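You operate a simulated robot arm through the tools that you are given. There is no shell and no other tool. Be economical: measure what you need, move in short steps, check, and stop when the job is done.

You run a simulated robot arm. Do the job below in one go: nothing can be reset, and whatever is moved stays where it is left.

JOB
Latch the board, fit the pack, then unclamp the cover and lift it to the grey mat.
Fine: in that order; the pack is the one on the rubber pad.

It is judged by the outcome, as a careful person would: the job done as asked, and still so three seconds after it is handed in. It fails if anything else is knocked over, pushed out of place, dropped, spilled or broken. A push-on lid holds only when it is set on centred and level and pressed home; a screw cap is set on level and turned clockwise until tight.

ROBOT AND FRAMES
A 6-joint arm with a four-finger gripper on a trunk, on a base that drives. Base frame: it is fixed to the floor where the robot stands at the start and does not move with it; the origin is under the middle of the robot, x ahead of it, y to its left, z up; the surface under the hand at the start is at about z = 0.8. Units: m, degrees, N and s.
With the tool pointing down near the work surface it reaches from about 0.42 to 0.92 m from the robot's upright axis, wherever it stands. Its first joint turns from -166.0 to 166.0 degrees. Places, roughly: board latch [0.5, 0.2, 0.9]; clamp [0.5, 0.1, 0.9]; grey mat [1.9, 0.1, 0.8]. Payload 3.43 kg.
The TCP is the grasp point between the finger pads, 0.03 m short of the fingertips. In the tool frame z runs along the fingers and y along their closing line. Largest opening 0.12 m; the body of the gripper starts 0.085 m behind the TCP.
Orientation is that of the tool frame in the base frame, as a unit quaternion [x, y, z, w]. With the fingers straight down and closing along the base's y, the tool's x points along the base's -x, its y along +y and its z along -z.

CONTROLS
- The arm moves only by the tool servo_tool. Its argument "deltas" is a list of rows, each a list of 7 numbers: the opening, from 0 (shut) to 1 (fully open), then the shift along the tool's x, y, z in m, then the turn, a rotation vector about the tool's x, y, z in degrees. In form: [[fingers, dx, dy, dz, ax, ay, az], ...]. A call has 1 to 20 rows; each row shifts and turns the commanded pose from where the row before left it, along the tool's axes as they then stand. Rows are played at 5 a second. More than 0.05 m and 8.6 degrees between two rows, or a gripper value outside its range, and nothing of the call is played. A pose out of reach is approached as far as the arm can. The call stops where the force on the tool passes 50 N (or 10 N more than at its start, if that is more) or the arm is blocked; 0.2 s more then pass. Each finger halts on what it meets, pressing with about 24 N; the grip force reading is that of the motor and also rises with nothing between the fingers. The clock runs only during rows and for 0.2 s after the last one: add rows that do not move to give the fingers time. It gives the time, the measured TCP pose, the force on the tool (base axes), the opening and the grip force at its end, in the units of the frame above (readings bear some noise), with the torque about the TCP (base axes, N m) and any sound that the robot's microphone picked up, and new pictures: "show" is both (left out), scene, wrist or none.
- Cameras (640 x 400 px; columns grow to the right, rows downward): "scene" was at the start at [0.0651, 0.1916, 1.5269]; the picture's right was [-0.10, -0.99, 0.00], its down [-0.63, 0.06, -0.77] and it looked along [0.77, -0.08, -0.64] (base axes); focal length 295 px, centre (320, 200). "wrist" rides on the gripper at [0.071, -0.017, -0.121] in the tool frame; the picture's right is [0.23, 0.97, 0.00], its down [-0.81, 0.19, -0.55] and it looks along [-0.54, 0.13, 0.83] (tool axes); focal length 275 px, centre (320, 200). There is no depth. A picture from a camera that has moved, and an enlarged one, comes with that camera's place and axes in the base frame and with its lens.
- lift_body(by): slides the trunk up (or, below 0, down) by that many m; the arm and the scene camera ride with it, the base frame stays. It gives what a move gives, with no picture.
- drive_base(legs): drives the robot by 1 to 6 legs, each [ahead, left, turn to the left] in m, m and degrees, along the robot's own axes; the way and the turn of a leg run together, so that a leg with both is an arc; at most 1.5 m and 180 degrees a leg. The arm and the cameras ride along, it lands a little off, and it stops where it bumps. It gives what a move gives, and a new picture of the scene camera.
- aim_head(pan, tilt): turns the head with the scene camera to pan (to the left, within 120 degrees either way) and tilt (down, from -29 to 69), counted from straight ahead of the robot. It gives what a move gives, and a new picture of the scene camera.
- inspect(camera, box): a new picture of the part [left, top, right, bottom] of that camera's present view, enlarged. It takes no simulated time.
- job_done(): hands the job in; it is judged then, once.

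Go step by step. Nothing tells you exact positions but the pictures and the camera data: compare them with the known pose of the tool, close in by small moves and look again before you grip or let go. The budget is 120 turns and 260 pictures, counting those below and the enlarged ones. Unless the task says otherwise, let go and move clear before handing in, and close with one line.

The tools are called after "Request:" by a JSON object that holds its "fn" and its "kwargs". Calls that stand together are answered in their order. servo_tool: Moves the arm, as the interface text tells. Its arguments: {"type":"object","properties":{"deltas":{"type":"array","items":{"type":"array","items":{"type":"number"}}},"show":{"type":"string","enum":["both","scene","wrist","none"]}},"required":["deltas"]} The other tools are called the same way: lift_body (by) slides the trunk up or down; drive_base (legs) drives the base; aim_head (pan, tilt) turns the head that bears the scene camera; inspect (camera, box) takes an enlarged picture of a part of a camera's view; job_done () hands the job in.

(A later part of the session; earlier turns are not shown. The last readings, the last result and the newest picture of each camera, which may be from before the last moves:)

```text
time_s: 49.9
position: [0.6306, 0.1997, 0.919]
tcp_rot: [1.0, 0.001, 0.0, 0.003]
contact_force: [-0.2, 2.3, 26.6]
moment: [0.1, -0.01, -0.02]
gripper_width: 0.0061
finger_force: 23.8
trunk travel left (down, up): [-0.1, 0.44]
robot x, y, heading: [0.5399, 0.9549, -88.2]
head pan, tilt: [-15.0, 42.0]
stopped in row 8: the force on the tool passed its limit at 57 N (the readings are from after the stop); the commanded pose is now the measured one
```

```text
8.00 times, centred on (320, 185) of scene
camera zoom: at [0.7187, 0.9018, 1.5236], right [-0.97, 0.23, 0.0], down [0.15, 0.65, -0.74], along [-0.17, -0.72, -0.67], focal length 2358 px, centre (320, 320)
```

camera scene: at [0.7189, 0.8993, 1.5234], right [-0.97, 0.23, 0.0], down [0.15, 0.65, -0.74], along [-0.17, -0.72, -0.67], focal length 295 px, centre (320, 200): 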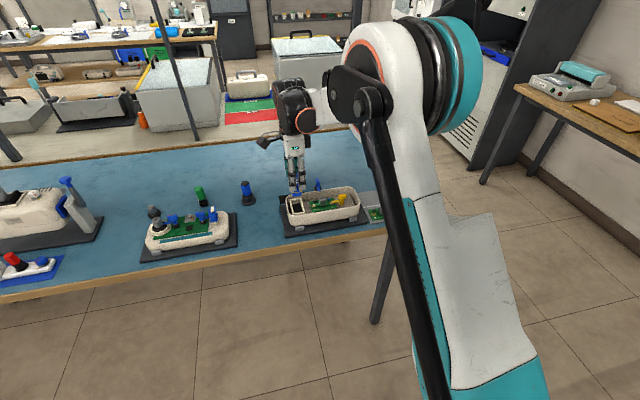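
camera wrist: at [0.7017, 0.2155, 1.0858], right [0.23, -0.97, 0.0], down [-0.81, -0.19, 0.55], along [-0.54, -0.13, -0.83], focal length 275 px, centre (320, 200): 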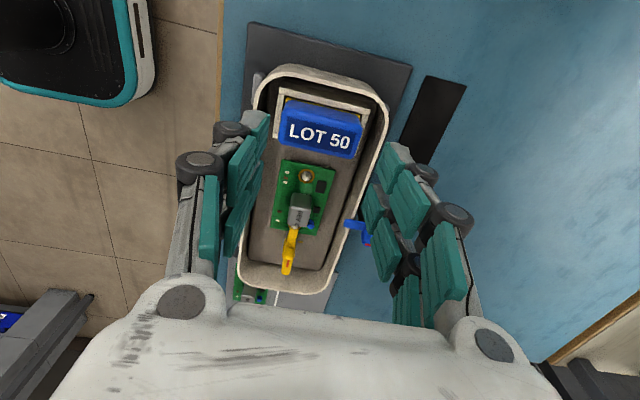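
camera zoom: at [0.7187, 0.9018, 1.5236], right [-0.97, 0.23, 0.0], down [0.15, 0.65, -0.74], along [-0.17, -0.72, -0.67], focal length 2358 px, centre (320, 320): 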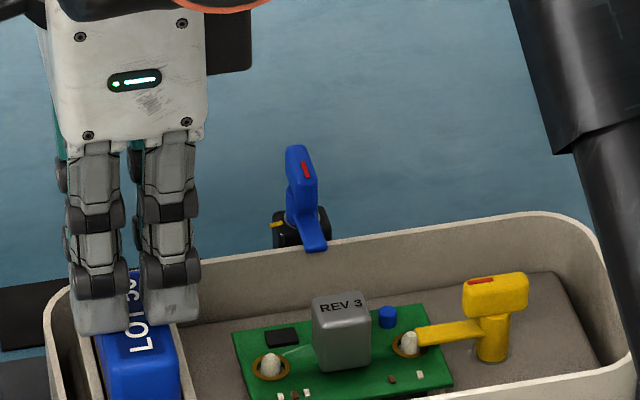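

One step was slightly too long; I split it and repeat.

Request:
{"fn": "servo_tool", "kwargs": {"deltas": [[0.0, 0, 0, -0.04, 0, 0, 0], [0.1, 0, 0, -0.04, 0, 0, 0], [0.3, 0, 0, -0.03, 0, 0, -7.5], [0.3, 0, 0, 0, 0, 0, -7.5], [0.3, 0, 0, 0, 0, 0, -7.5], [0.3, 0, 0, 0, 0, 0, -7.5], [0.3, 0, 0, 0, 0, 0, -7.5], [0.3, 0, 0, 0, 0, 0, -7.5], [0.3, 0, 0, 0, 0, 0, -7.5], [0.3, 0, 0, 0, 0, 0, -7.5], [0.3, 0, 0, 0, 0, 0, -7.5], [0.3, 0, 0, 0, 0, 0, -7.5], [0.3, 0, 0, 0, 0, 0, -7.5], [0.3, 0, 0, 0, 0, 0, -7.5], [0.3, -0.024, -0.029, 0, 0, 0, 0], [0.3, -0.024, -0.029, 0, 0, 0, 0], [0.3, -0.024, -0.029, 0, 0, 0, 0], [0.3, 0, 0, 0.035, 0, 0, 0], [0.3, 0, 0, 0.02, 0, 0, 0], [0.3, 0, 0, 0, 0, 0, 0]]}}

Request:
{"fn": "inspect", "kwargs": {"camera": "wrist", "box": [220, 80, 420, 220]}}

Request:
{"fn": "inspect", "kwargs": {"camera": "scene", "box": [290, 160, 350, 210]}}

```text
time_s: 54.1
position: [0.5456, 0.1253, 0.9709]
tcp_rot: [0.707, 0.707, -0.001, 0.002]
contact_force: [0.3, 0.2, -0.7]
moment: [0.01, 0.0, -0.02]
gripper_width: 0.036
finger_force: 0.1
trunk travel left (down, up): [-0.1, 0.44]
robot x, y, heading: [0.5383, 0.9531, -88.4]
head pan, tilt: [-15.0, 42.0]
camera scene: at [0.7189, 0.8986, 1.5234], right [-0.97, 0.23, 0.0], down [0.15, 0.65, -0.74], along [-0.17, -0.72, -0.67], focal length 295 px, centre (320, 200)
camera wrist: at [0.5276, 0.1961, 1.0935], right [0.97, 0.23, 0.0], down [0.19, -0.81, 0.56], along [0.13, -0.54, -0.83], focal length 275 px, centre (320, 200)
```

scene: 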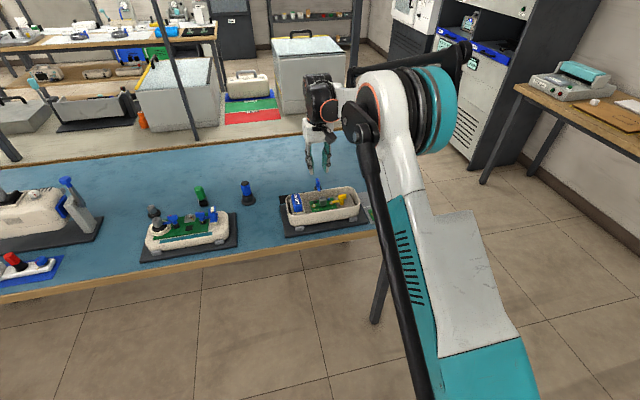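
wrist: 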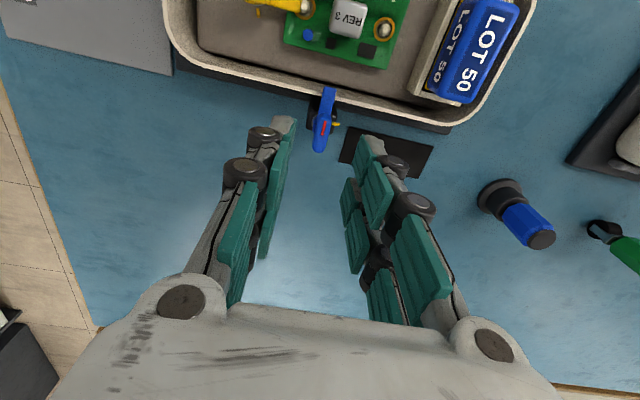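

```text
2.86 times, centred on (320, 150) of wrist
camera zoom: at [0.5276, 0.1961, 1.0935], right [0.97, 0.23, 0.0], down [0.19, -0.81, 0.56], along [0.13, -0.54, -0.83], focal length 786 px, centre (320, 343)
```

zoom: 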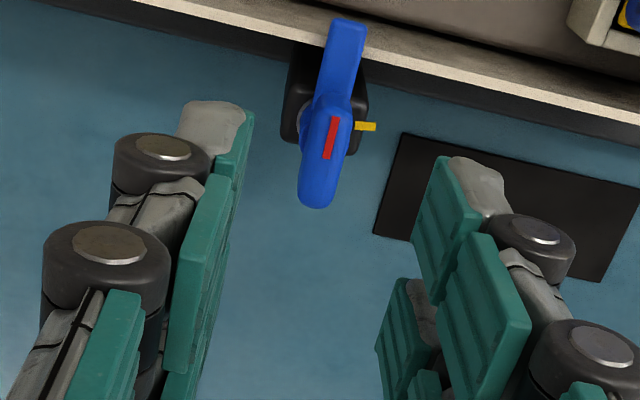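

```text
8.00 times, centred on (320, 185) of scene
camera zoom: at [0.7189, 0.8986, 1.5234], right [-0.97, 0.23, 0.0], down [0.15, 0.65, -0.74], along [-0.17, -0.72, -0.67], focal length 2358 px, centre (320, 320)
```

zoom: 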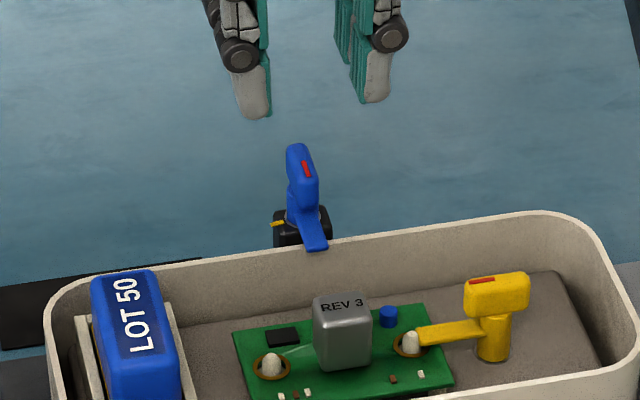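

The knob is centred under the fingers at about (0.544, 0.125). I descend and grip.

Request:
{"fn": "servo_tool", "kwargs": {"deltas": [[0.3, 0, -0.002, 0.03, 0, 0, 0], [0.3, 0, 0, 0.026, 0, 0, 0], [0.3, 0, 0, 0, 0, 0, 0]], "show": "none"}}

Request:
{"fn": "inspect", "kwargs": {"camera": "wrist", "box": [220, 80, 420, 220]}}

Request:
{"fn": "inspect", "kwargs": {"camera": "scene", "box": [295, 165, 345, 205]}}

```text
time_s: 54.9
position: [0.5419, 0.1252, 0.9146]
tcp_rot: [0.707, 0.707, -0.001, 0.001]
contact_force: [-0.7, -0.2, -0.3]
moment: [0.0, -0.02, -0.01]
gripper_width: 0.0357
finger_force: 0.0
trunk travel left (down, up): [-0.1, 0.44]
robot x, y, heading: [0.5433, 0.9541, -88.2]
head pan, tilt: [-15.0, 42.0]
```

```text
2.86 times, centred on (320, 150) of wrist
camera zoom: at [0.5249, 0.1964, 1.0376], right [0.97, 0.23, 0.0], down [0.19, -0.81, 0.56], along [0.13, -0.54, -0.83], focal length 786 px, centre (320, 343)
```

zoom: 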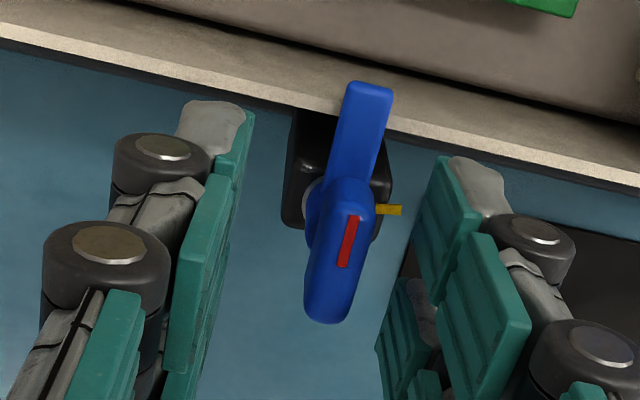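

```text
10.00 times, centred on (320, 185) of scene
camera zoom: at [0.7189, 0.8986, 1.5234], right [-0.97, 0.23, 0.0], down [0.15, 0.65, -0.74], along [-0.17, -0.72, -0.67], focal length 2948 px, centre (320, 350)
```

zoom: 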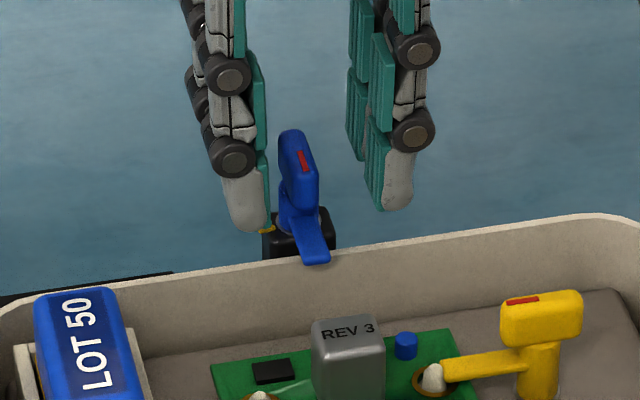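

The fingers straddle the knob. Gripping, then turning counter-clockwise a little (the fixed yellow bar at +x suggests the open handle direction).

Request:
{"fn": "servo_tool", "kwargs": {"deltas": [[0.2, 0, 0.001, 0, 0, 0, 0], [0.05, 0, 0, 0, 0, 0, 0], [0.0, 0, 0, 0, 0, 0, 0], [0.0, 0, 0, 0, 0, 0, 0]], "show": "none"}}

```text
time_s: 55.9
position: [0.5462, 0.1261, 0.9165]
tcp_rot: [0.706, 0.708, -0.001, 0.001]
contact_force: [14.5, 3.5, -8.7]
moment: [-0.33, -0.45, 0.02]
gripper_width: 0.0101
finger_force: 43.3
trunk travel left (down, up): [-0.1, 0.44]
robot x, y, heading: [0.5392, 0.957, -88.0]
head pan, tilt: [-15.0, 42.0]
```

Side load of +14 N in x; I ease +2 mm to centre.

Request:
{"fn": "servo_tool", "kwargs": {"deltas": [[0.0, 0, 0.002, 0, 0, 0, 0], [0.0, 0, 0, 0, 0, 0, 0]], "show": "wrist"}}

Request:
{"fn": "inspect", "kwargs": {"camera": "scene", "box": [295, 165, 345, 205]}}

```text
time_s: 56.5
position: [0.5463, 0.126, 0.9153]
tcp_rot: [0.708, 0.707, -0.001, 0.0]
contact_force: [11.1, 5.9, -10.8]
moment: [-0.33, -0.27, 0.02]
gripper_width: 0.0097
finger_force: 44.3
trunk travel left (down, up): [-0.1, 0.44]
robot x, y, heading: [0.5367, 0.9547, -88.3]
head pan, tilt: [-15.0, 42.0]
camera wrist: at [0.5287, 0.1964, 1.0376], right [0.97, 0.23, 0.0], down [0.19, -0.81, 0.55], along [0.13, -0.54, -0.83], focal length 275 px, centre (320, 200)
```

wrist: 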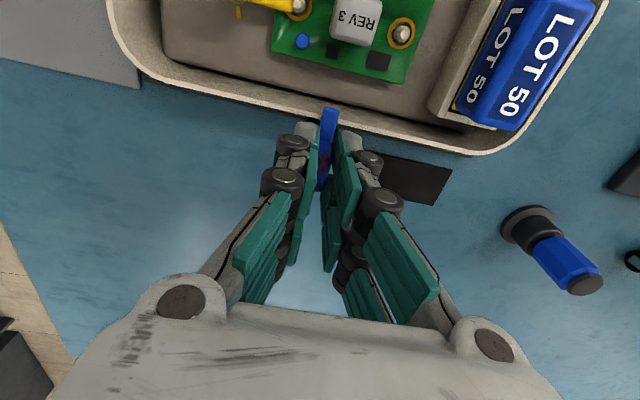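

```text
10.00 times, centred on (320, 185) of scene
camera zoom: at [0.72, 0.8983, 1.5232], right [-0.97, 0.23, 0.0], down [0.15, 0.65, -0.74], along [-0.17, -0.72, -0.67], focal length 2948 px, centre (320, 350)
```

zoom: 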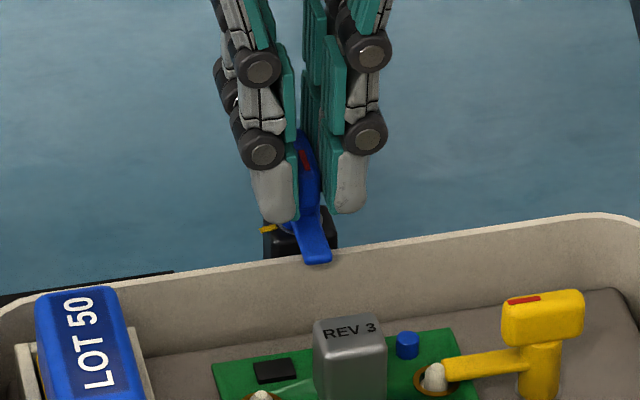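

Gripped well. I test a counter-clockwise turn of 12°.

Request:
{"fn": "servo_tool", "kwargs": {"deltas": [[0.0, 0, 0.0005, 0, 0, 0, -4], [0.0, 0, 0, 0, 0, 0, -4], [0.0, 0, 0, 0, 0, 0, -4], [0.0, 0, 0, 0, 0, 0, 0]], "show": "none"}}

Request:
{"fn": "inspect", "kwargs": {"camera": "scene", "box": [295, 165, 345, 205]}}

Request:
{"fn": "inspect", "kwargs": {"camera": "wrist", "box": [260, 80, 400, 200]}}

```text
time_s: 57.5
position: [0.5462, 0.1249, 0.9152]
tcp_rot: [0.629, 0.777, -0.001, 0.002]
contact_force: [7.2, 10.5, -13.5]
moment: [-0.29, -0.32, -0.03]
gripper_width: 0.0101
finger_force: 43.6
trunk travel left (down, up): [-0.1, 0.44]
robot x, y, heading: [0.5377, 0.9554, -88.1]
head pan, tilt: [-15.0, 42.0]
```

```text
10.00 times, centred on (320, 185) of scene
camera zoom: at [0.7196, 0.8985, 1.5232], right [-0.97, 0.23, 0.0], down [0.15, 0.65, -0.74], along [-0.17, -0.72, -0.67], focal length 2948 px, centre (320, 350)
```

zoom: 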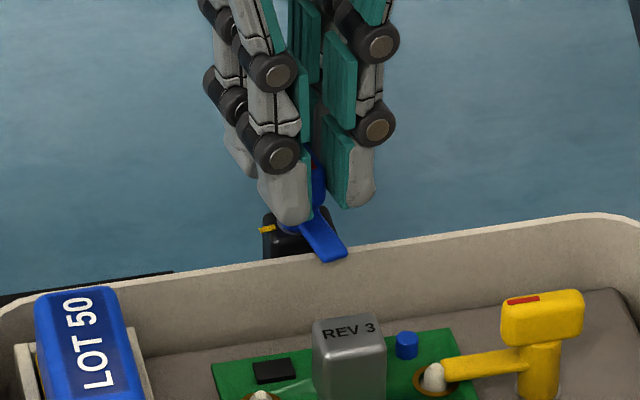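

```text
3.33 times, centred on (330, 140) of wrist
camera zoom: at [0.5142, 0.1913, 1.0376], right [0.9, 0.43, 0.0], down [0.36, -0.75, 0.55], along [0.24, -0.5, -0.83], focal length 918 px, centre (287, 400)
```

zoom: 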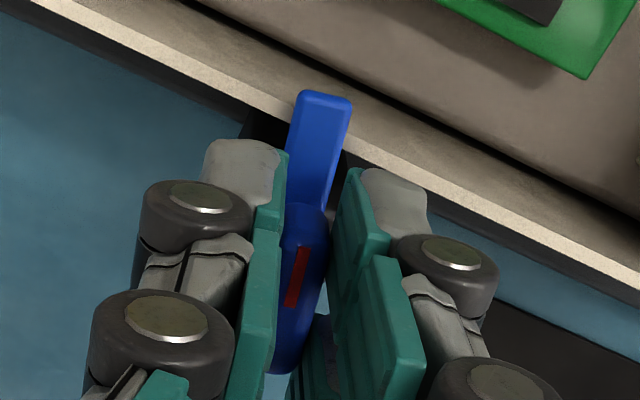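

It turns freely this way, the tongue swinging off. I continue in steps.

Request:
{"fn": "servo_tool", "kwargs": {"deltas": [[0.0, 0.0015, 0.0012, 0.0005, 0, 0, -4], [0.0, 0, 0, 0, 0, 0, -5], [0.0, 0, 0, 0, 0, 0, -5], [0.0, 0, 0, 0, 0, 0, -5], [0.0, 0, 0, 0, 0, 0, -5], [0.0, 0, 0, 0, 0, 0, 0]], "show": "none"}}

Request:
{"fn": "inspect", "kwargs": {"camera": "scene", "box": [295, 165, 345, 205]}}

```text
time_s: 58.9
position: [0.5463, 0.1251, 0.9154]
tcp_rot: [0.454, 0.891, -0.003, 0.002]
contact_force: [0.5, -31.0, 20.3]
moment: [-0.84, -0.13, 0.0]
gripper_width: 0.0102
finger_force: 43.0
trunk travel left (down, up): [-0.1, 0.44]
robot x, y, heading: [0.5385, 0.9509, -88.2]
head pan, tilt: [-15.0, 42.0]
```

```text
10.00 times, centred on (320, 185) of scene
camera zoom: at [0.7189, 0.8976, 1.5235], right [-0.97, 0.23, 0.0], down [0.15, 0.65, -0.74], along [-0.17, -0.72, -0.67], focal length 2948 px, centre (320, 350)
```

zoom: 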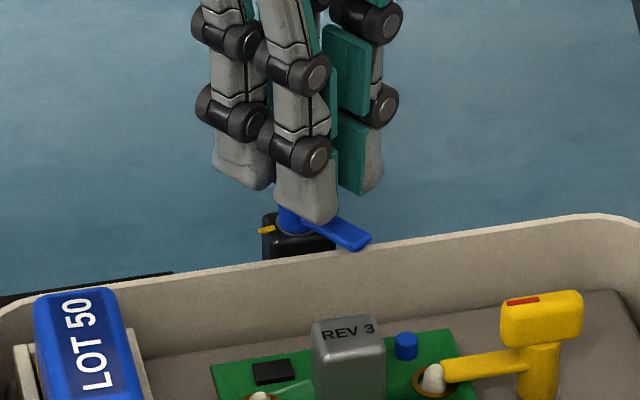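

Good progress, 36°; I relieve the −y load and continue.

Request:
{"fn": "servo_tool", "kwargs": {"deltas": [[0.0, -0.0014, -0.001, -0.0005, 0, 0, 0], [0.0, 0, 0, 0, 0, 0, -4], [0.0, 0, 0, 0, 0, 0, -4], [0.0, 0, 0, 0, 0, 0, -4], [0.0, 0, 0, 0, 0, 0, -4], [0.0, 0, 0, 0, 0, 0, 0]], "show": "none"}}

```text
time_s: 60.3
position: [0.5459, 0.1248, 0.9168]
tcp_rot: [0.326, 0.945, 0.0, 0.001]
contact_force: [-1.6, -7.4, 4.6]
moment: [-0.83, -0.77, 0.02]
gripper_width: 0.0099
finger_force: 43.6
trunk travel left (down, up): [-0.1, 0.44]
robot x, y, heading: [0.5403, 0.9533, -88.0]
head pan, tilt: [-15.0, 42.0]
```

Request:
{"fn": "servo_tool", "kwargs": {"deltas": [[0.0, -0.0003, -0.0003, 0, 0, 0, -4], [0.0, 0, 0, 0, 0, 0, -4], [0.0, 0, 0, 0, 0, 0, -4], [0.0, 0, 0, 0, 0, 0, -4], [0.0, 0, 0, 0, 0, 0, 0]], "show": "none"}}

Request:
{"fn": "inspect", "kwargs": {"camera": "scene", "box": [295, 165, 345, 205]}}

Request:
{"fn": "inspect", "kwargs": {"camera": "wrist", "box": [260, 80, 400, 200]}}

```text
time_s: 61.5
position: [0.5461, 0.1257, 0.9166]
tcp_rot: [0.191, 0.982, -0.001, 0.001]
contact_force: [-1.7, 13.9, -11.0]
moment: [0.12, -0.71, 0.01]
gripper_width: 0.0097
finger_force: 43.6
trunk travel left (down, up): [-0.1, 0.44]
robot x, y, heading: [0.5389, 0.9538, -88.0]
head pan, tilt: [-15.0, 42.0]
```

```text
10.00 times, centred on (320, 185) of scene
camera zoom: at [0.7186, 0.8992, 1.5233], right [-0.97, 0.23, 0.0], down [0.15, 0.65, -0.74], along [-0.17, -0.72, -0.67], focal length 2948 px, centre (320, 350)
```

zoom: 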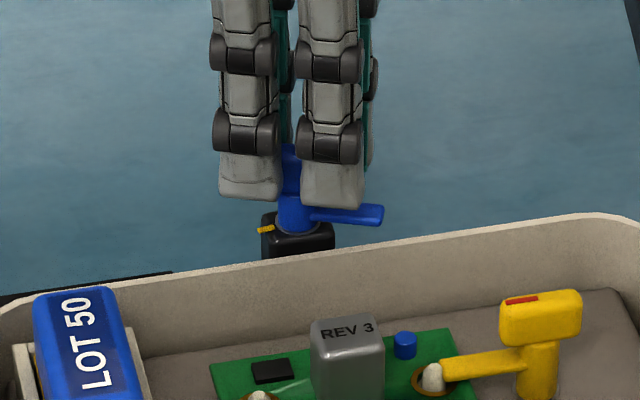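

```text
3.33 times, centred on (330, 140) of wrist
camera zoom: at [0.4732, 0.1362, 1.0377], right [0.15, 0.99, 0.0], down [0.82, -0.12, 0.55], along [0.55, -0.08, -0.83], focal length 918 px, centre (287, 400)
```

zoom: 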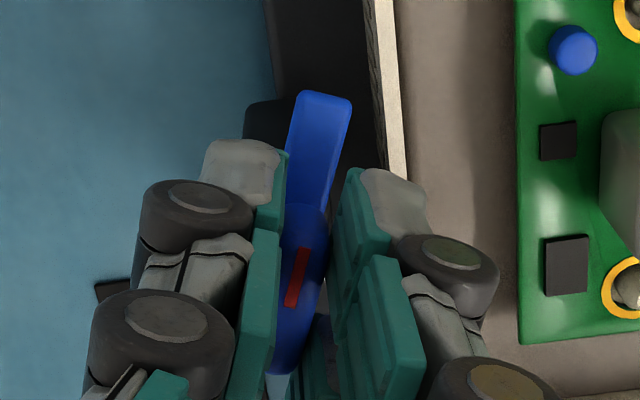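

The tongue is off the tray (68°). I turn on to the end stop.

Request:
{"fn": "servo_tool", "kwargs": {"deltas": [[0.0, 0.0004, 0.0009, 0, 0, 0, -4], [0.0, 0, 0, 0, 0, 0, -4], [0.0, 0, 0, 0, 0, 0, -4], [0.0, 0, 0, 0, 0, 0, -4], [0.0, 0, 0, 0, 0, 0, -4], [0.0, 0, 0, 0, 0, 0, -3], [0.0, 0, 0, 0, 0, 0, 0]], "show": "none"}}

Request:
{"fn": "inspect", "kwargs": {"camera": "wrist", "box": [260, 80, 400, 200]}}

```text
time_s: 63.1
position: [0.5461, 0.1255, 0.9159]
tcp_rot: [-0.008, 1.0, -0.002, 0.0]
contact_force: [2.3, 1.3, -0.5]
moment: [0.02, -0.22, -1.33]
gripper_width: 0.014
finger_force: 45.2
trunk travel left (down, up): [-0.1, 0.44]
robot x, y, heading: [0.5363, 0.9517, -87.6]
head pan, tilt: [-15.0, 42.0]
```

```text
3.33 times, centred on (330, 140) of wrist
camera zoom: at [0.4752, 0.1074, 1.0383], right [-0.25, 0.97, 0.0], down [0.81, 0.21, 0.55], along [0.54, 0.13, -0.83], focal length 918 px, centre (287, 400)
```

zoom: 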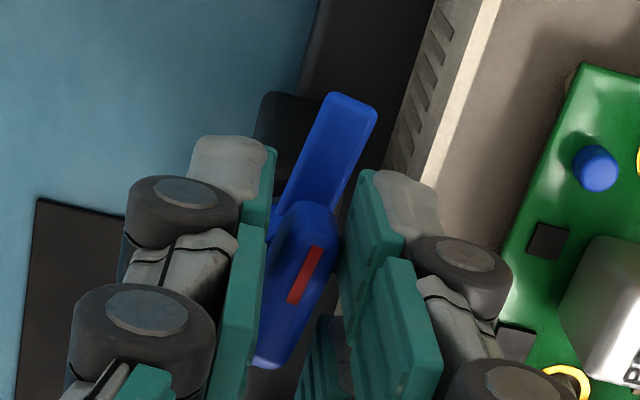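

The torque rose to 1.3 N·m: end stop, so the cover is unclamped. I relax the twist, open a little, and rise.

Request:
{"fn": "servo_tool", "kwargs": {"deltas": [[0.0, 0, 0, 0, 0, 0, 4], [0.18, 0, 0, 0, 0, 0, 0], [0.2, 0, 0, 0, 0, 0, 0], [0.2, 0, 0, -0.03, 0, 0, 0], [0.2, 0, 0, -0.05, 0, 0, 0], [0.2, 0, 0, -0.05, 0, 0, 0], [0.2, 0, 0, 0, 0, 0, 0]]}}

Request:
{"fn": "inspect", "kwargs": {"camera": "scene", "box": [275, 165, 371, 240]}}

Request:
{"fn": "inspect", "kwargs": {"camera": "wrist", "box": [220, 0, 480, 200]}}

```text
time_s: 64.7
position: [0.5451, 0.1271, 1.0458]
tcp_rot: [0.026, 1.0, -0.002, -0.001]
contact_force: [-0.1, 0.6, 0.4]
moment: [-0.05, 0.0, 0.01]
gripper_width: 0.0242
finger_force: 0.0
trunk travel left (down, up): [-0.1, 0.44]
robot x, y, heading: [0.538, 0.9572, -87.9]
head pan, tilt: [-15.0, 42.0]
camera scene: at [0.7189, 0.8992, 1.5233], right [-0.97, 0.23, 0.0], down [0.15, 0.65, -0.74], along [-0.17, -0.72, -0.67], focal length 295 px, centre (320, 200)
camera wrist: at [0.4737, 0.1132, 1.1679], right [-0.18, 0.98, 0.0], down [0.82, 0.15, 0.55], along [0.54, 0.1, -0.83], focal length 275 px, centre (320, 200)
```

scene: 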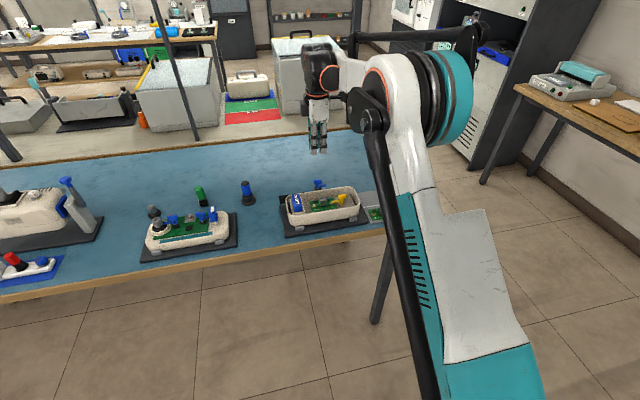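
wrist: 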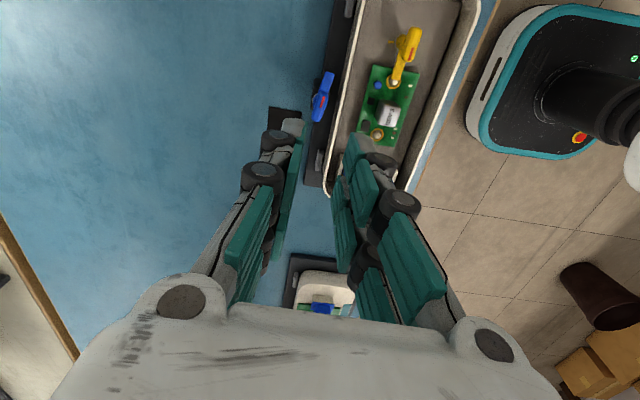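

```text
5.33 times, centred on (323, 202) of scene
camera zoom: at [0.7189, 0.8992, 1.5233], right [-0.97, 0.23, 0.0], down [0.15, 0.65, -0.74], along [-0.17, -0.72, -0.67], focal length 1572 px, centre (304, 187)
```

zoom: 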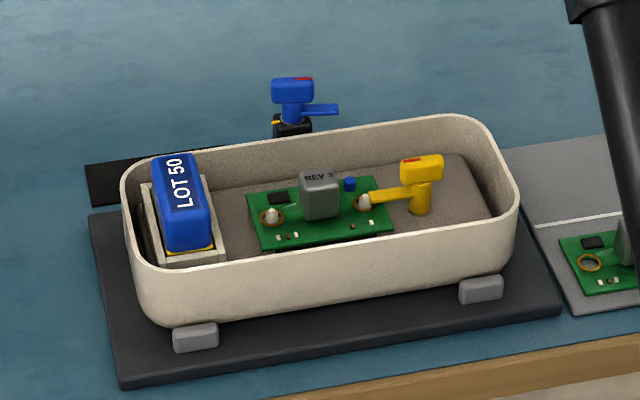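

```text
2.00 times, centred on (350, 100) of wrist
camera zoom: at [0.4737, 0.1132, 1.1679], right [-0.18, 0.98, 0.0], down [0.82, 0.15, 0.55], along [0.54, 0.1, -0.83], focal length 551 px, centre (260, 400)
```

zoom: 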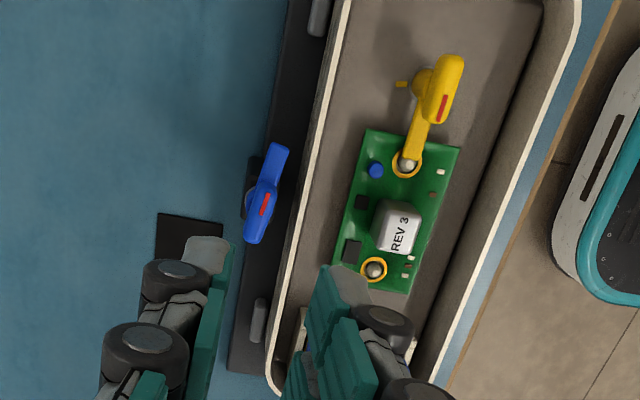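

The board is latched, the pack is in and the clamp is swung off. Now the cover: width about 103 mm (y 0.148–0.250), which fits between open fingers; I'll grip across it at x≈0.588, between the clamp and the locator. I hover there first.

Request:
{"fn": "servo_tool", "kwargs": {"deltas": [[0.5, -0.02, 0.035, 0, 0, 0, -3], [1, -0.023, 0.037, 0, 0, 0, 0], [1, 0, 0, 0, 0, 0, 0], [1, 0, 0, 0.04, 0, 0, 0], [1, 0, 0, 0.04, 0, 0, 0], [1, 0, 0, 0.03, 0, 0, 0], [1, 0, 0, 0, 0, 0, 0]]}}

Request:
{"fn": "inspect", "kwargs": {"camera": "wrist", "box": [170, 0, 490, 240]}}

Request:
{"fn": "inspect", "kwargs": {"camera": "scene", "box": [275, 155, 371, 230]}}

```text
time_s: 66.3
position: [0.5919, 0.1962, 0.9351]
tcp_rot: [0.0, 1.0, -0.002, -0.001]
contact_force: [0.3, 0.8, 0.7]
moment: [0.0, -0.02, -0.01]
gripper_width: 0.1197
finger_force: 0.1
trunk travel left (down, up): [-0.1, 0.44]
robot x, y, heading: [0.5363, 0.9524, -88.3]
head pan, tilt: [-15.0, 42.0]
camera scene: at [0.7189, 0.8986, 1.5234], right [-0.97, 0.23, 0.0], down [0.15, 0.65, -0.74], along [-0.17, -0.72, -0.67], focal length 295 px, centre (320, 200)
camera wrist: at [0.5203, 0.1798, 1.0573], right [-0.23, 0.97, 0.0], down [0.81, 0.19, 0.55], along [0.54, 0.12, -0.83], focal length 275 px, centre (320, 200)
```

scene: 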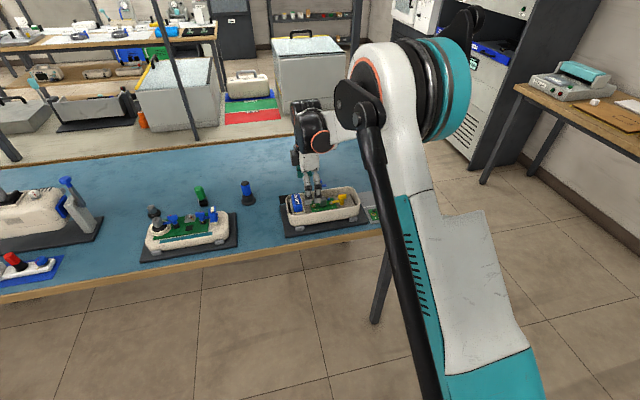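
wrist: 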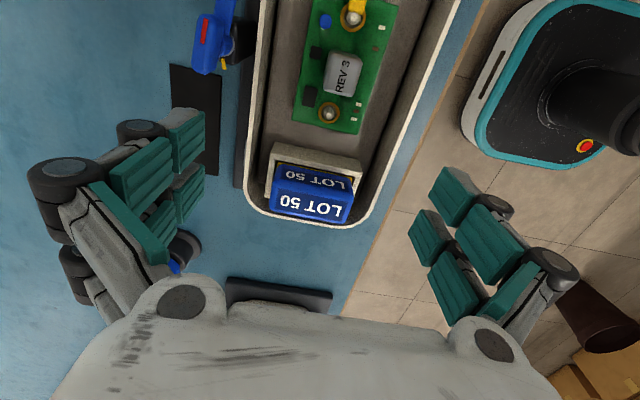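

```text
1.67 times, centred on (330, 120) of wrist
camera zoom: at [0.5203, 0.1798, 1.0573], right [-0.23, 0.97, 0.0], down [0.81, 0.19, 0.55], along [0.54, 0.12, -0.83], focal length 459 px, centre (303, 333)
```

zoom: 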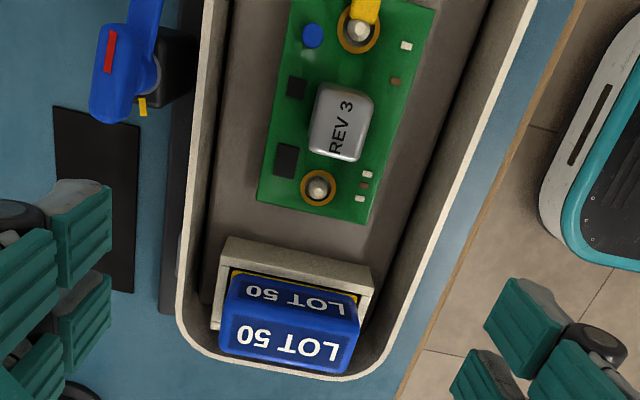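

```text
5.33 times, centred on (323, 192) of scene
camera zoom: at [0.7189, 0.8986, 1.5234], right [-0.97, 0.23, 0.0], down [0.15, 0.65, -0.74], along [-0.17, -0.72, -0.67], focal length 1572 px, centre (304, 240)
```

zoom: 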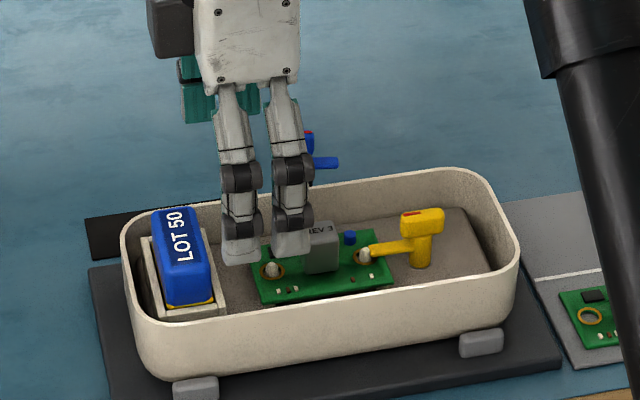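

The open fingers span the cover with about 7 mm margin on each side; I shift 2 mm towards +y and lower to just above the rim for a check.

Request:
{"fn": "servo_tool", "kwargs": {"deltas": [[1, 0.002, 0.002, 0.02, 0, 0, 0], [1, 0, 0, 0.012, 0, 0, 0], [1, 0, 0, 0, 0, 0, 0]], "show": "wrist"}}

Request:
{"fn": "inspect", "kwargs": {"camera": "scene", "box": [285, 175, 345, 225]}}

Request:
{"fn": "inspect", "kwargs": {"camera": "wrist", "box": [120, 60, 520, 280]}}

```text
time_s: 67.1
position: [0.5905, 0.1991, 0.9028]
tcp_rot: [0.0, 1.0, -0.002, 0.0]
contact_force: [-0.2, 0.5, -0.5]
moment: [0.01, 0.0, 0.0]
gripper_width: 0.1199
finger_force: 0.0
trunk travel left (down, up): [-0.1, 0.44]
robot x, y, heading: [0.5371, 0.9552, -88.2]
head pan, tilt: [-15.0, 42.0]
camera wrist: at [0.5183, 0.1816, 1.0257], right [-0.23, 0.97, 0.0], down [0.81, 0.19, 0.55], along [0.54, 0.12, -0.83], focal length 275 px, centre (320, 200)
```

wrist: 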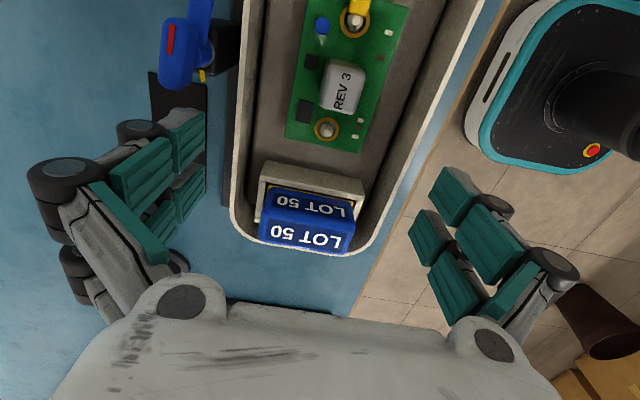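

```text
8.00 times, centred on (315, 200) of scene
camera zoom: at [0.7189, 0.8988, 1.5234], right [-0.97, 0.23, 0.0], down [0.15, 0.65, -0.74], along [-0.17, -0.72, -0.67], focal length 2358 px, centre (360, 200)
```

zoom: 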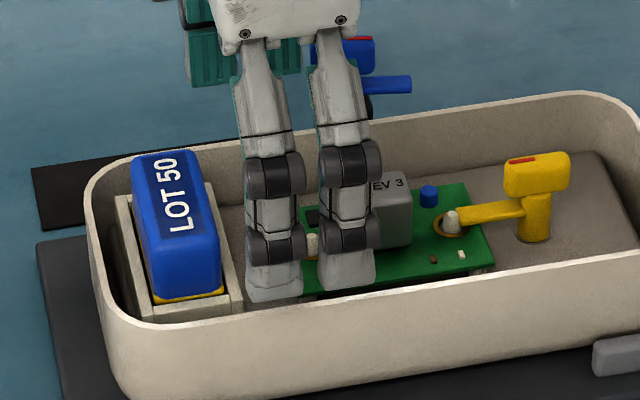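

```text
1.60 times, centred on (320, 170) of wrist
camera zoom: at [0.5183, 0.1816, 1.0257], right [-0.23, 0.97, 0.0], down [0.81, 0.19, 0.55], along [0.54, 0.12, -0.83], focal length 440 px, centre (320, 248)
```

zoom: 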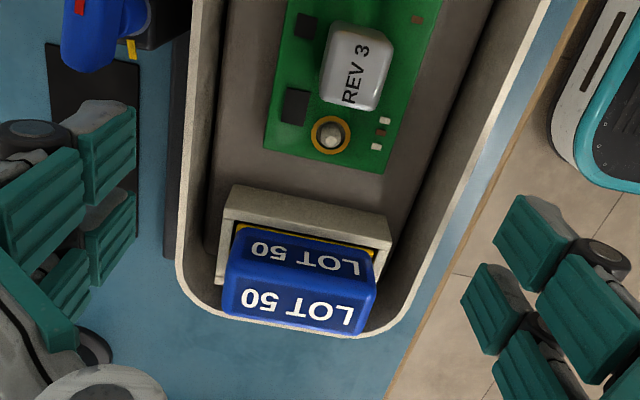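

Both fingers are clear outside the rim. I lower along the walls.

Request:
{"fn": "servo_tool", "kwargs": {"deltas": [[1, 0, 0, 0.015, 0, 0, 0], [1, 0, 0, 0.015, 0, 0, 0], [1, 0, 0, 0.013, 0, 0, 0], [1, 0, 0, 0, 0, 0, 0]], "show": "wrist"}}

Request:
{"fn": "inspect", "kwargs": {"camera": "scene", "box": [285, 175, 345, 225]}}

Request:
{"fn": "inspect", "kwargs": {"camera": "wrist", "box": [120, 60, 520, 280]}}

```text
time_s: 68.1
position: [0.59, 0.1983, 0.8601]
tcp_rot: [0.0, 1.0, -0.002, -0.001]
contact_force: [0.1, 0.0, 0.1]
moment: [0.03, -0.01, 0.0]
gripper_width: 0.12
finger_force: 0.0
trunk travel left (down, up): [-0.1, 0.44]
robot x, y, heading: [0.5395, 0.9539, -88.3]
head pan, tilt: [-15.0, 42.0]
camera wrist: at [0.5179, 0.1812, 0.9829], right [-0.23, 0.97, 0.0], down [0.81, 0.19, 0.55], along [0.54, 0.12, -0.83], focal length 275 px, centre (320, 200)
```

wrist: 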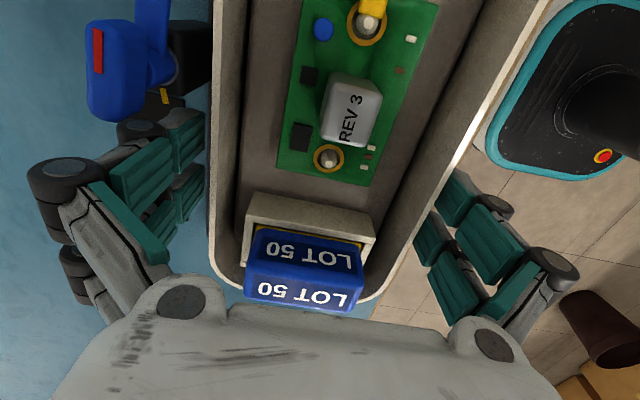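

```text
8.00 times, centred on (315, 200) of scene
camera zoom: at [0.7189, 0.8986, 1.5234], right [-0.97, 0.23, 0.0], down [0.15, 0.65, -0.74], along [-0.17, -0.72, -0.67], focal length 2358 px, centre (360, 200)
```

zoom: 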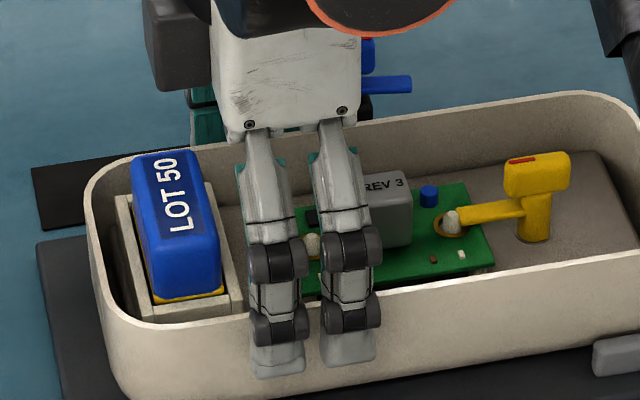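

```text
1.60 times, centred on (320, 170) of wrist
camera zoom: at [0.5179, 0.1812, 0.9829], right [-0.23, 0.97, 0.0], down [0.81, 0.19, 0.55], along [0.54, 0.12, -0.83], focal length 440 px, centre (320, 248)
```

zoom: 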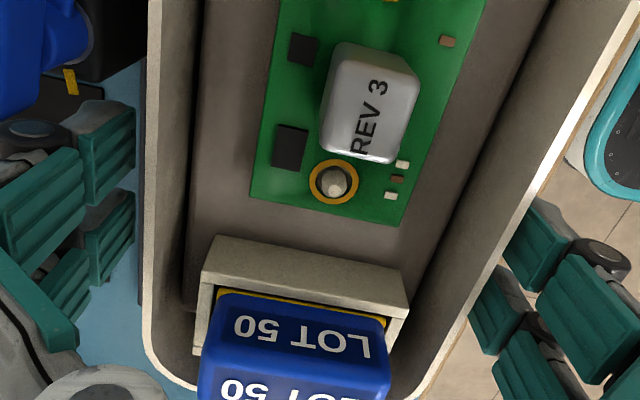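

Straddling well with no contact. I close on the cover.

Request:
{"fn": "servo_tool", "kwargs": {"deltas": [[0.92, 0, 0, 0, 0, 0, 0], [0.85, 0, 0, 0, 0, 0, 0], [0.75, 0, 0, 0, 0, 0, 0], [0.7, 0, 0, 0, 0, 0, 0], [0.7, 0, 0, 0, 0, 0, 0]], "show": "none"}}

Request:
{"fn": "inspect", "kwargs": {"camera": "scene", "box": [275, 170, 371, 235]}}

```text
time_s: 69.3
position: [0.5892, 0.1993, 0.8625]
tcp_rot: [0.0, 1.0, -0.003, 0.0]
contact_force: [0.8, 11.8, 3.8]
moment: [1.2, 0.08, -0.17]
gripper_width: 0.1058
finger_force: 24.1
trunk travel left (down, up): [-0.1, 0.44]
robot x, y, heading: [0.5379, 0.9549, -88.1]
head pan, tilt: [-15.0, 42.0]
```

```text
6.15 times, centred on (323, 202) of scene
camera zoom: at [0.7189, 0.9003, 1.5234], right [-0.97, 0.23, 0.0], down [0.15, 0.65, -0.74], along [-0.17, -0.72, -0.67], focal length 1814 px, centre (302, 185)
```

zoom: 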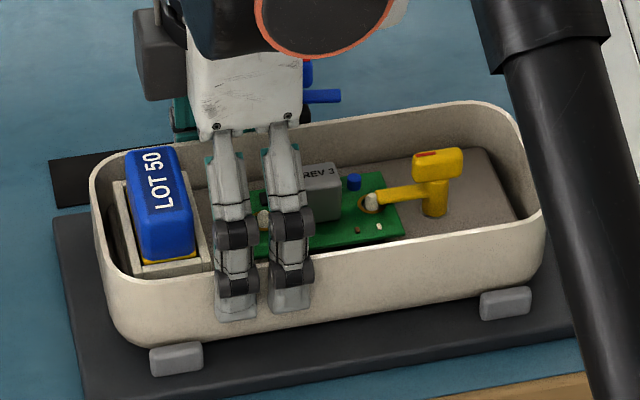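

Gripped at 106 mm. I ease +1 mm in y to centre, then lift 15 mm and check it's level.

Request:
{"fn": "servo_tool", "kwargs": {"deltas": [[0.7, 0, 0.001, 0, 0, 0, 0], [0.7, 0, 0, -0.004, 0, 0, 0], [0.7, 0, 0, -0.004, 0, 0, 0], [0.7, 0, 0, -0.007, 0, 0, 0], [0.7, 0, 0, 0, 0, 0, 0]], "show": "none"}}

Request:
{"fn": "inspect", "kwargs": {"camera": "scene", "box": [275, 170, 371, 235]}}

```text
time_s: 70.5
position: [0.5886, 0.1991, 0.8761]
tcp_rot: [0.0, 1.0, -0.002, 0.0]
contact_force: [-0.1, 0.1, -4.8]
moment: [-0.02, -0.09, 0.0]
gripper_width: 0.1059
finger_force: 24.6
trunk travel left (down, up): [-0.1, 0.44]
robot x, y, heading: [0.5396, 0.9534, -88.3]
head pan, tilt: [-15.0, 42.0]
```

```text
6.15 times, centred on (323, 202) of scene
camera zoom: at [0.7189, 0.8984, 1.5233], right [-0.97, 0.23, 0.0], down [0.15, 0.65, -0.74], along [-0.17, -0.72, -0.67], focal length 1814 px, centre (302, 185)
```

zoom: 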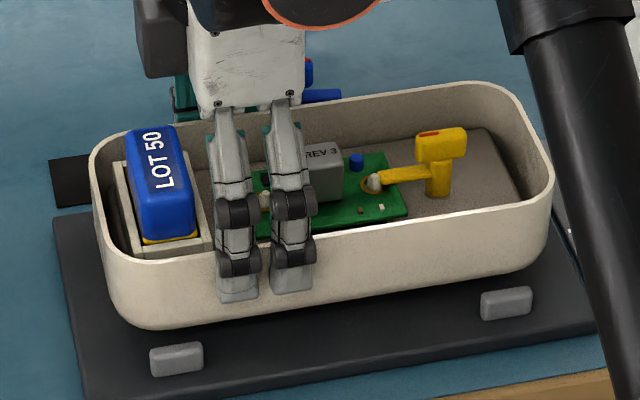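

The cover weighs about 5 N and its centre of mass lies some 19 mm towards +x, causing a slight tilt. I set it back down and regrip nearer the centre of mass (x≈0.606).

Request:
{"fn": "servo_tool", "kwargs": {"deltas": [[0.7, 0, 0, 0.005, 0, 0, 0], [0.7, 0, 0, 0.005, 0, 0, 0], [0.7, 0, 0, 0.004, 0, 0, 0], [0.7, 0, 0, 0, 0, 0, 0], [0.85, 0, 0, 0, 0, 0, 0], [1, 0, 0, 0, 0, 0, 0], [1, 0, 0, 0, 0, 0, 0]], "show": "none"}}

Request:
{"fn": "inspect", "kwargs": {"camera": "scene", "box": [275, 170, 371, 235]}}

Request:
{"fn": "inspect", "kwargs": {"camera": "wrist", "box": [120, 60, 520, 280]}}

```text
time_s: 72.1
position: [0.5889, 0.1992, 0.8613]
tcp_rot: [0.0, 1.0, -0.002, 0.001]
contact_force: [-0.1, -0.1, 0.5]
moment: [-0.03, 0.02, -0.01]
gripper_width: 0.1198
finger_force: 0.0
trunk travel left (down, up): [-0.1, 0.44]
robot x, y, heading: [0.5379, 0.9549, -88.7]
head pan, tilt: [-15.0, 42.0]
```

```text
6.15 times, centred on (323, 202) of scene
camera zoom: at [0.7189, 0.8988, 1.5234], right [-0.97, 0.23, 0.0], down [0.15, 0.65, -0.74], along [-0.17, -0.72, -0.67], focal length 1814 px, centre (302, 185)
```

zoom: 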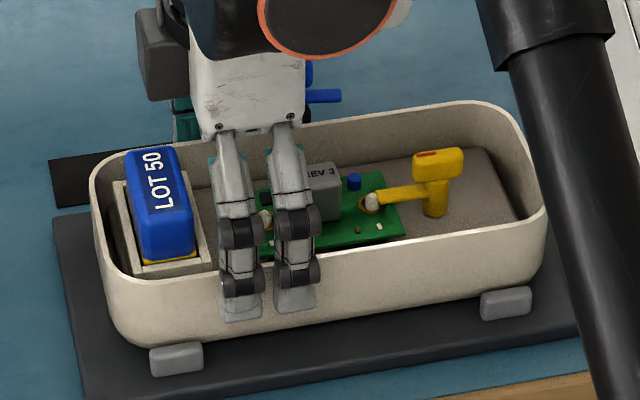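

```text
1.60 times, centred on (320, 170) of wrist
camera zoom: at [0.5168, 0.1827, 0.9837], right [-0.23, 0.97, 0.0], down [0.81, 0.19, 0.55], along [0.54, 0.12, -0.83], focal length 440 px, centre (320, 248)
```

zoom: 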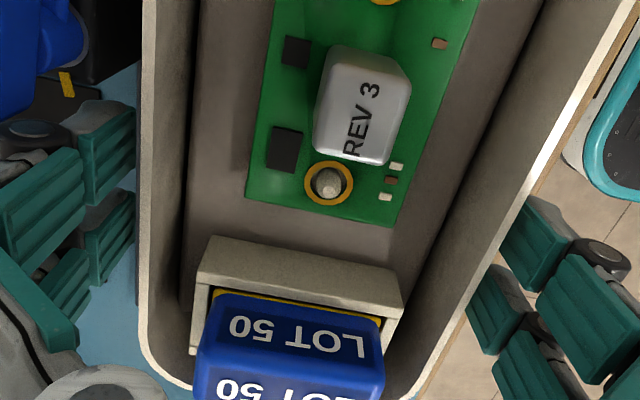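

It's back in its seat. I shift 16 mm along +x and regrip, then lift again.

Request:
{"fn": "servo_tool", "kwargs": {"deltas": [[1, -0.008, 0, 0, 0, 0, 0], [1, -0.008, 0, 0, 0, 0, 0], [1, 0, 0, 0, 0, 0, 0], [0.9, 0, 0, 0, 0, 0, 0], [0.8, 0, 0, 0, 0, 0, 0], [0.7, 0, 0, 0, 0, 0, 0], [0.7, 0, 0, 0, 0, 0, 0], [0.7, 0, 0.0005, 0, 0, 0, 0], [0.7, 0, 0, -0.004, 0, 0, 0], [0.7, 0, 0, -0.004, 0, 0, 0], [0.7, 0, 0, -0.007, 0, 0, 0], [0.7, 0, 0, 0, 0, 0, 0]], "show": "none"}}

Request:
{"fn": "inspect", "kwargs": {"camera": "scene", "box": [275, 170, 371, 235]}}

```text
time_s: 74.7
position: [0.6048, 0.2005, 0.8756]
tcp_rot: [0.0, 1.0, -0.002, 0.0]
contact_force: [0.4, 0.5, -4.9]
moment: [0.05, -0.17, -0.01]
gripper_width: 0.106
finger_force: 23.9
trunk travel left (down, up): [-0.1, 0.44]
robot x, y, heading: [0.5349, 0.956, -88.2]
head pan, tilt: [-15.0, 42.0]
```

```text
6.15 times, centred on (323, 202) of scene
camera zoom: at [0.7189, 0.8986, 1.5233], right [-0.97, 0.23, 0.0], down [0.15, 0.65, -0.74], along [-0.17, -0.72, -0.67], focal length 1814 px, centre (302, 185)
```

zoom: 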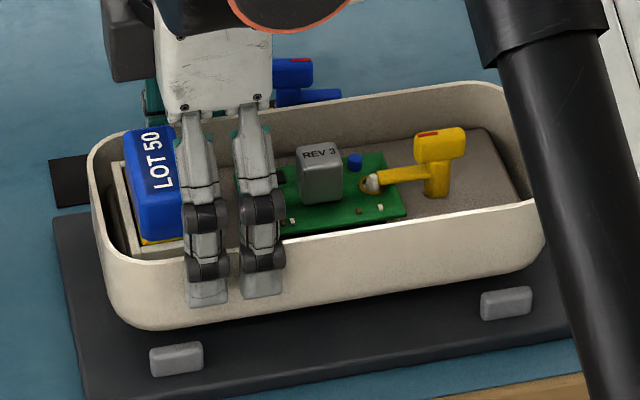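

The moment sign shows the centre of mass is in fact at x≈0.570, so the first grip was better (and level). I set it down and regrip at x≈0.587.

Request:
{"fn": "servo_tool", "kwargs": {"deltas": [[0.7, 0, 0, 0.005, 0, 0, 0], [0.7, 0, 0, 0.005, 0, 0, 0], [0.7, 0, 0, 0.004, 0, 0, 0], [0.7, 0, 0, 0, 0, 0, 0], [0.85, 0, 0, 0, 0, 0, 0], [1, 0, 0, 0, 0, 0, 0], [1, 0, 0, 0, 0, 0, 0], [1, 0.009, 0, 0, 0, 0, 0], [1, 0.009, 0, 0, 0, 0, 0], [1, 0, 0, 0, 0, 0, 0], [0.9, 0, 0, 0, 0, 0, 0], [0.8, 0, 0, 0, 0, 0, 0], [0.7, 0, 0, 0, 0, 0, 0], [0.7, 0, 0, 0, 0, 0, 0]], "show": "none"}}

Request:
{"fn": "inspect", "kwargs": {"camera": "scene", "box": [275, 170, 371, 235]}}

Request:
{"fn": "inspect", "kwargs": {"camera": "wrist", "box": [120, 0, 520, 280]}}

```text
time_s: 77.7
position: [0.5865, 0.1994, 0.8633]
tcp_rot: [0.0, 1.0, -0.002, 0.0]
contact_force: [-0.6, -7.9, 6.0]
moment: [-1.0, 0.01, -0.04]
gripper_width: 0.1056
finger_force: 23.6
trunk travel left (down, up): [-0.1, 0.44]
robot x, y, heading: [0.5402, 0.9503, -88.2]
head pan, tilt: [-15.0, 42.0]
```

```text
6.15 times, centred on (323, 202) of scene
camera zoom: at [0.7188, 0.8988, 1.5234], right [-0.97, 0.23, 0.0], down [0.15, 0.65, -0.74], along [-0.17, -0.72, -0.67], focal length 1814 px, centre (302, 185)
```

zoom: 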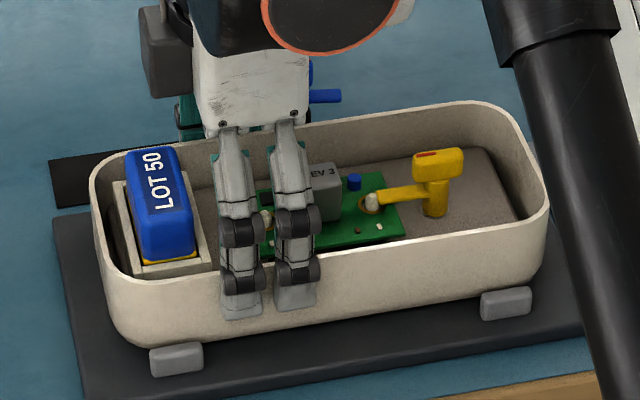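

```text
1.43 times, centred on (320, 140) of wrist
camera zoom: at [0.515, 0.1827, 0.9854], right [-0.23, 0.97, 0.0], down [0.81, 0.19, 0.55], along [0.54, 0.12, -0.83], focal length 393 px, centre (320, 286)
```

zoom: 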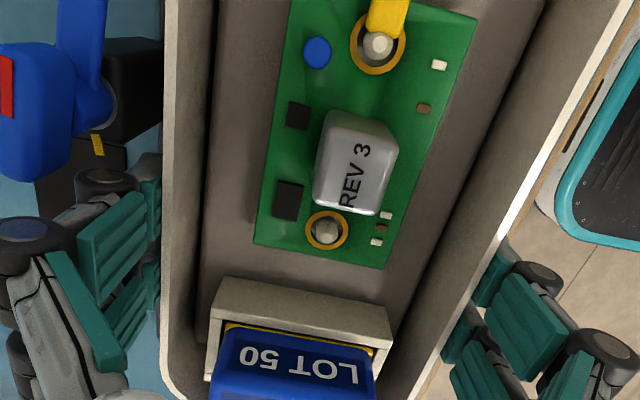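

Regripped. I lift 15 mm, then on up to about 13 cm, and check it.

Request:
{"fn": "servo_tool", "kwargs": {"deltas": [[0.7, 0, -0.0007, 0, 0, 0, 0], [0.7, 0, 0, -0.005, 0, 0, 0], [0.7, 0, 0, -0.01, 0, 0, 0], [0.7, 0, 0, -0.02, 0, 0, 0], [0.7, 0, 0, -0.03, 0, 0, 0], [0.7, 0, 0, -0.03, 0, 0, 0], [0.7, 0, 0, -0.03, 0, 0, 0], [0.7, 0, 0, -0.03, 0, 0, 0], [0.7, 0, 0, 0, 0, 0, 0]]}}

Request:
{"fn": "inspect", "kwargs": {"camera": "scene", "box": [265, 145, 385, 225]}}

```text
time_s: 79.7
position: [0.5877, 0.1997, 1.0181]
tcp_rot: [-0.001, 1.0, -0.001, 0.001]
contact_force: [0.0, 0.0, -5.4]
moment: [-0.01, -0.13, -0.02]
gripper_width: 0.1057
finger_force: 23.7
trunk travel left (down, up): [-0.1, 0.44]
robot x, y, heading: [0.5399, 0.9512, -88.2]
head pan, tilt: [-15.0, 42.0]
camera scene: at [0.7189, 0.8987, 1.5233], right [-0.97, 0.23, 0.0], down [0.15, 0.65, -0.74], along [-0.17, -0.72, -0.67], focal length 295 px, centre (320, 200)
camera wrist: at [0.5158, 0.1822, 1.1401], right [-0.23, 0.97, 0.0], down [0.81, 0.19, 0.55], along [0.54, 0.12, -0.83], focal length 275 px, centre (320, 200)
```

scene: 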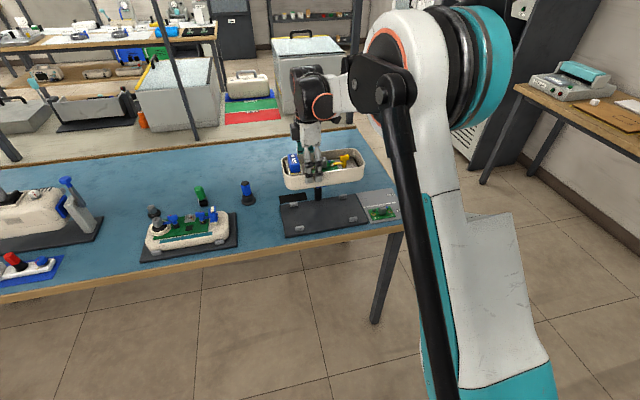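
wrist: 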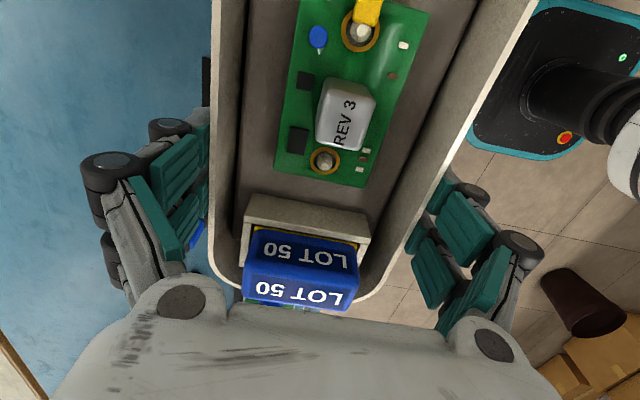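

```text
5.00 times, centred on (325, 185) of scene
camera zoom: at [0.7189, 0.8987, 1.5233], right [-0.97, 0.23, 0.0], down [0.15, 0.65, -0.74], along [-0.17, -0.72, -0.67], focal length 1474 px, centre (295, 275)
```

zoom: 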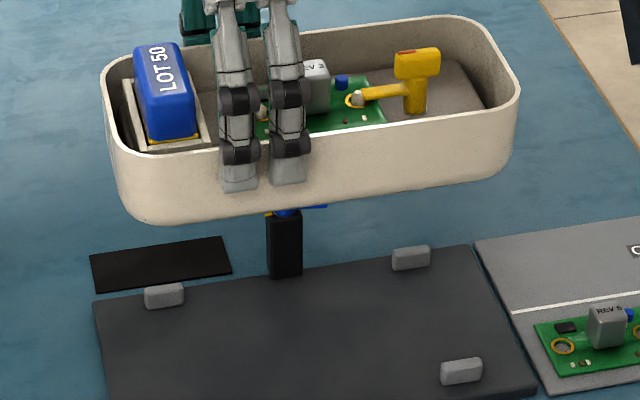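

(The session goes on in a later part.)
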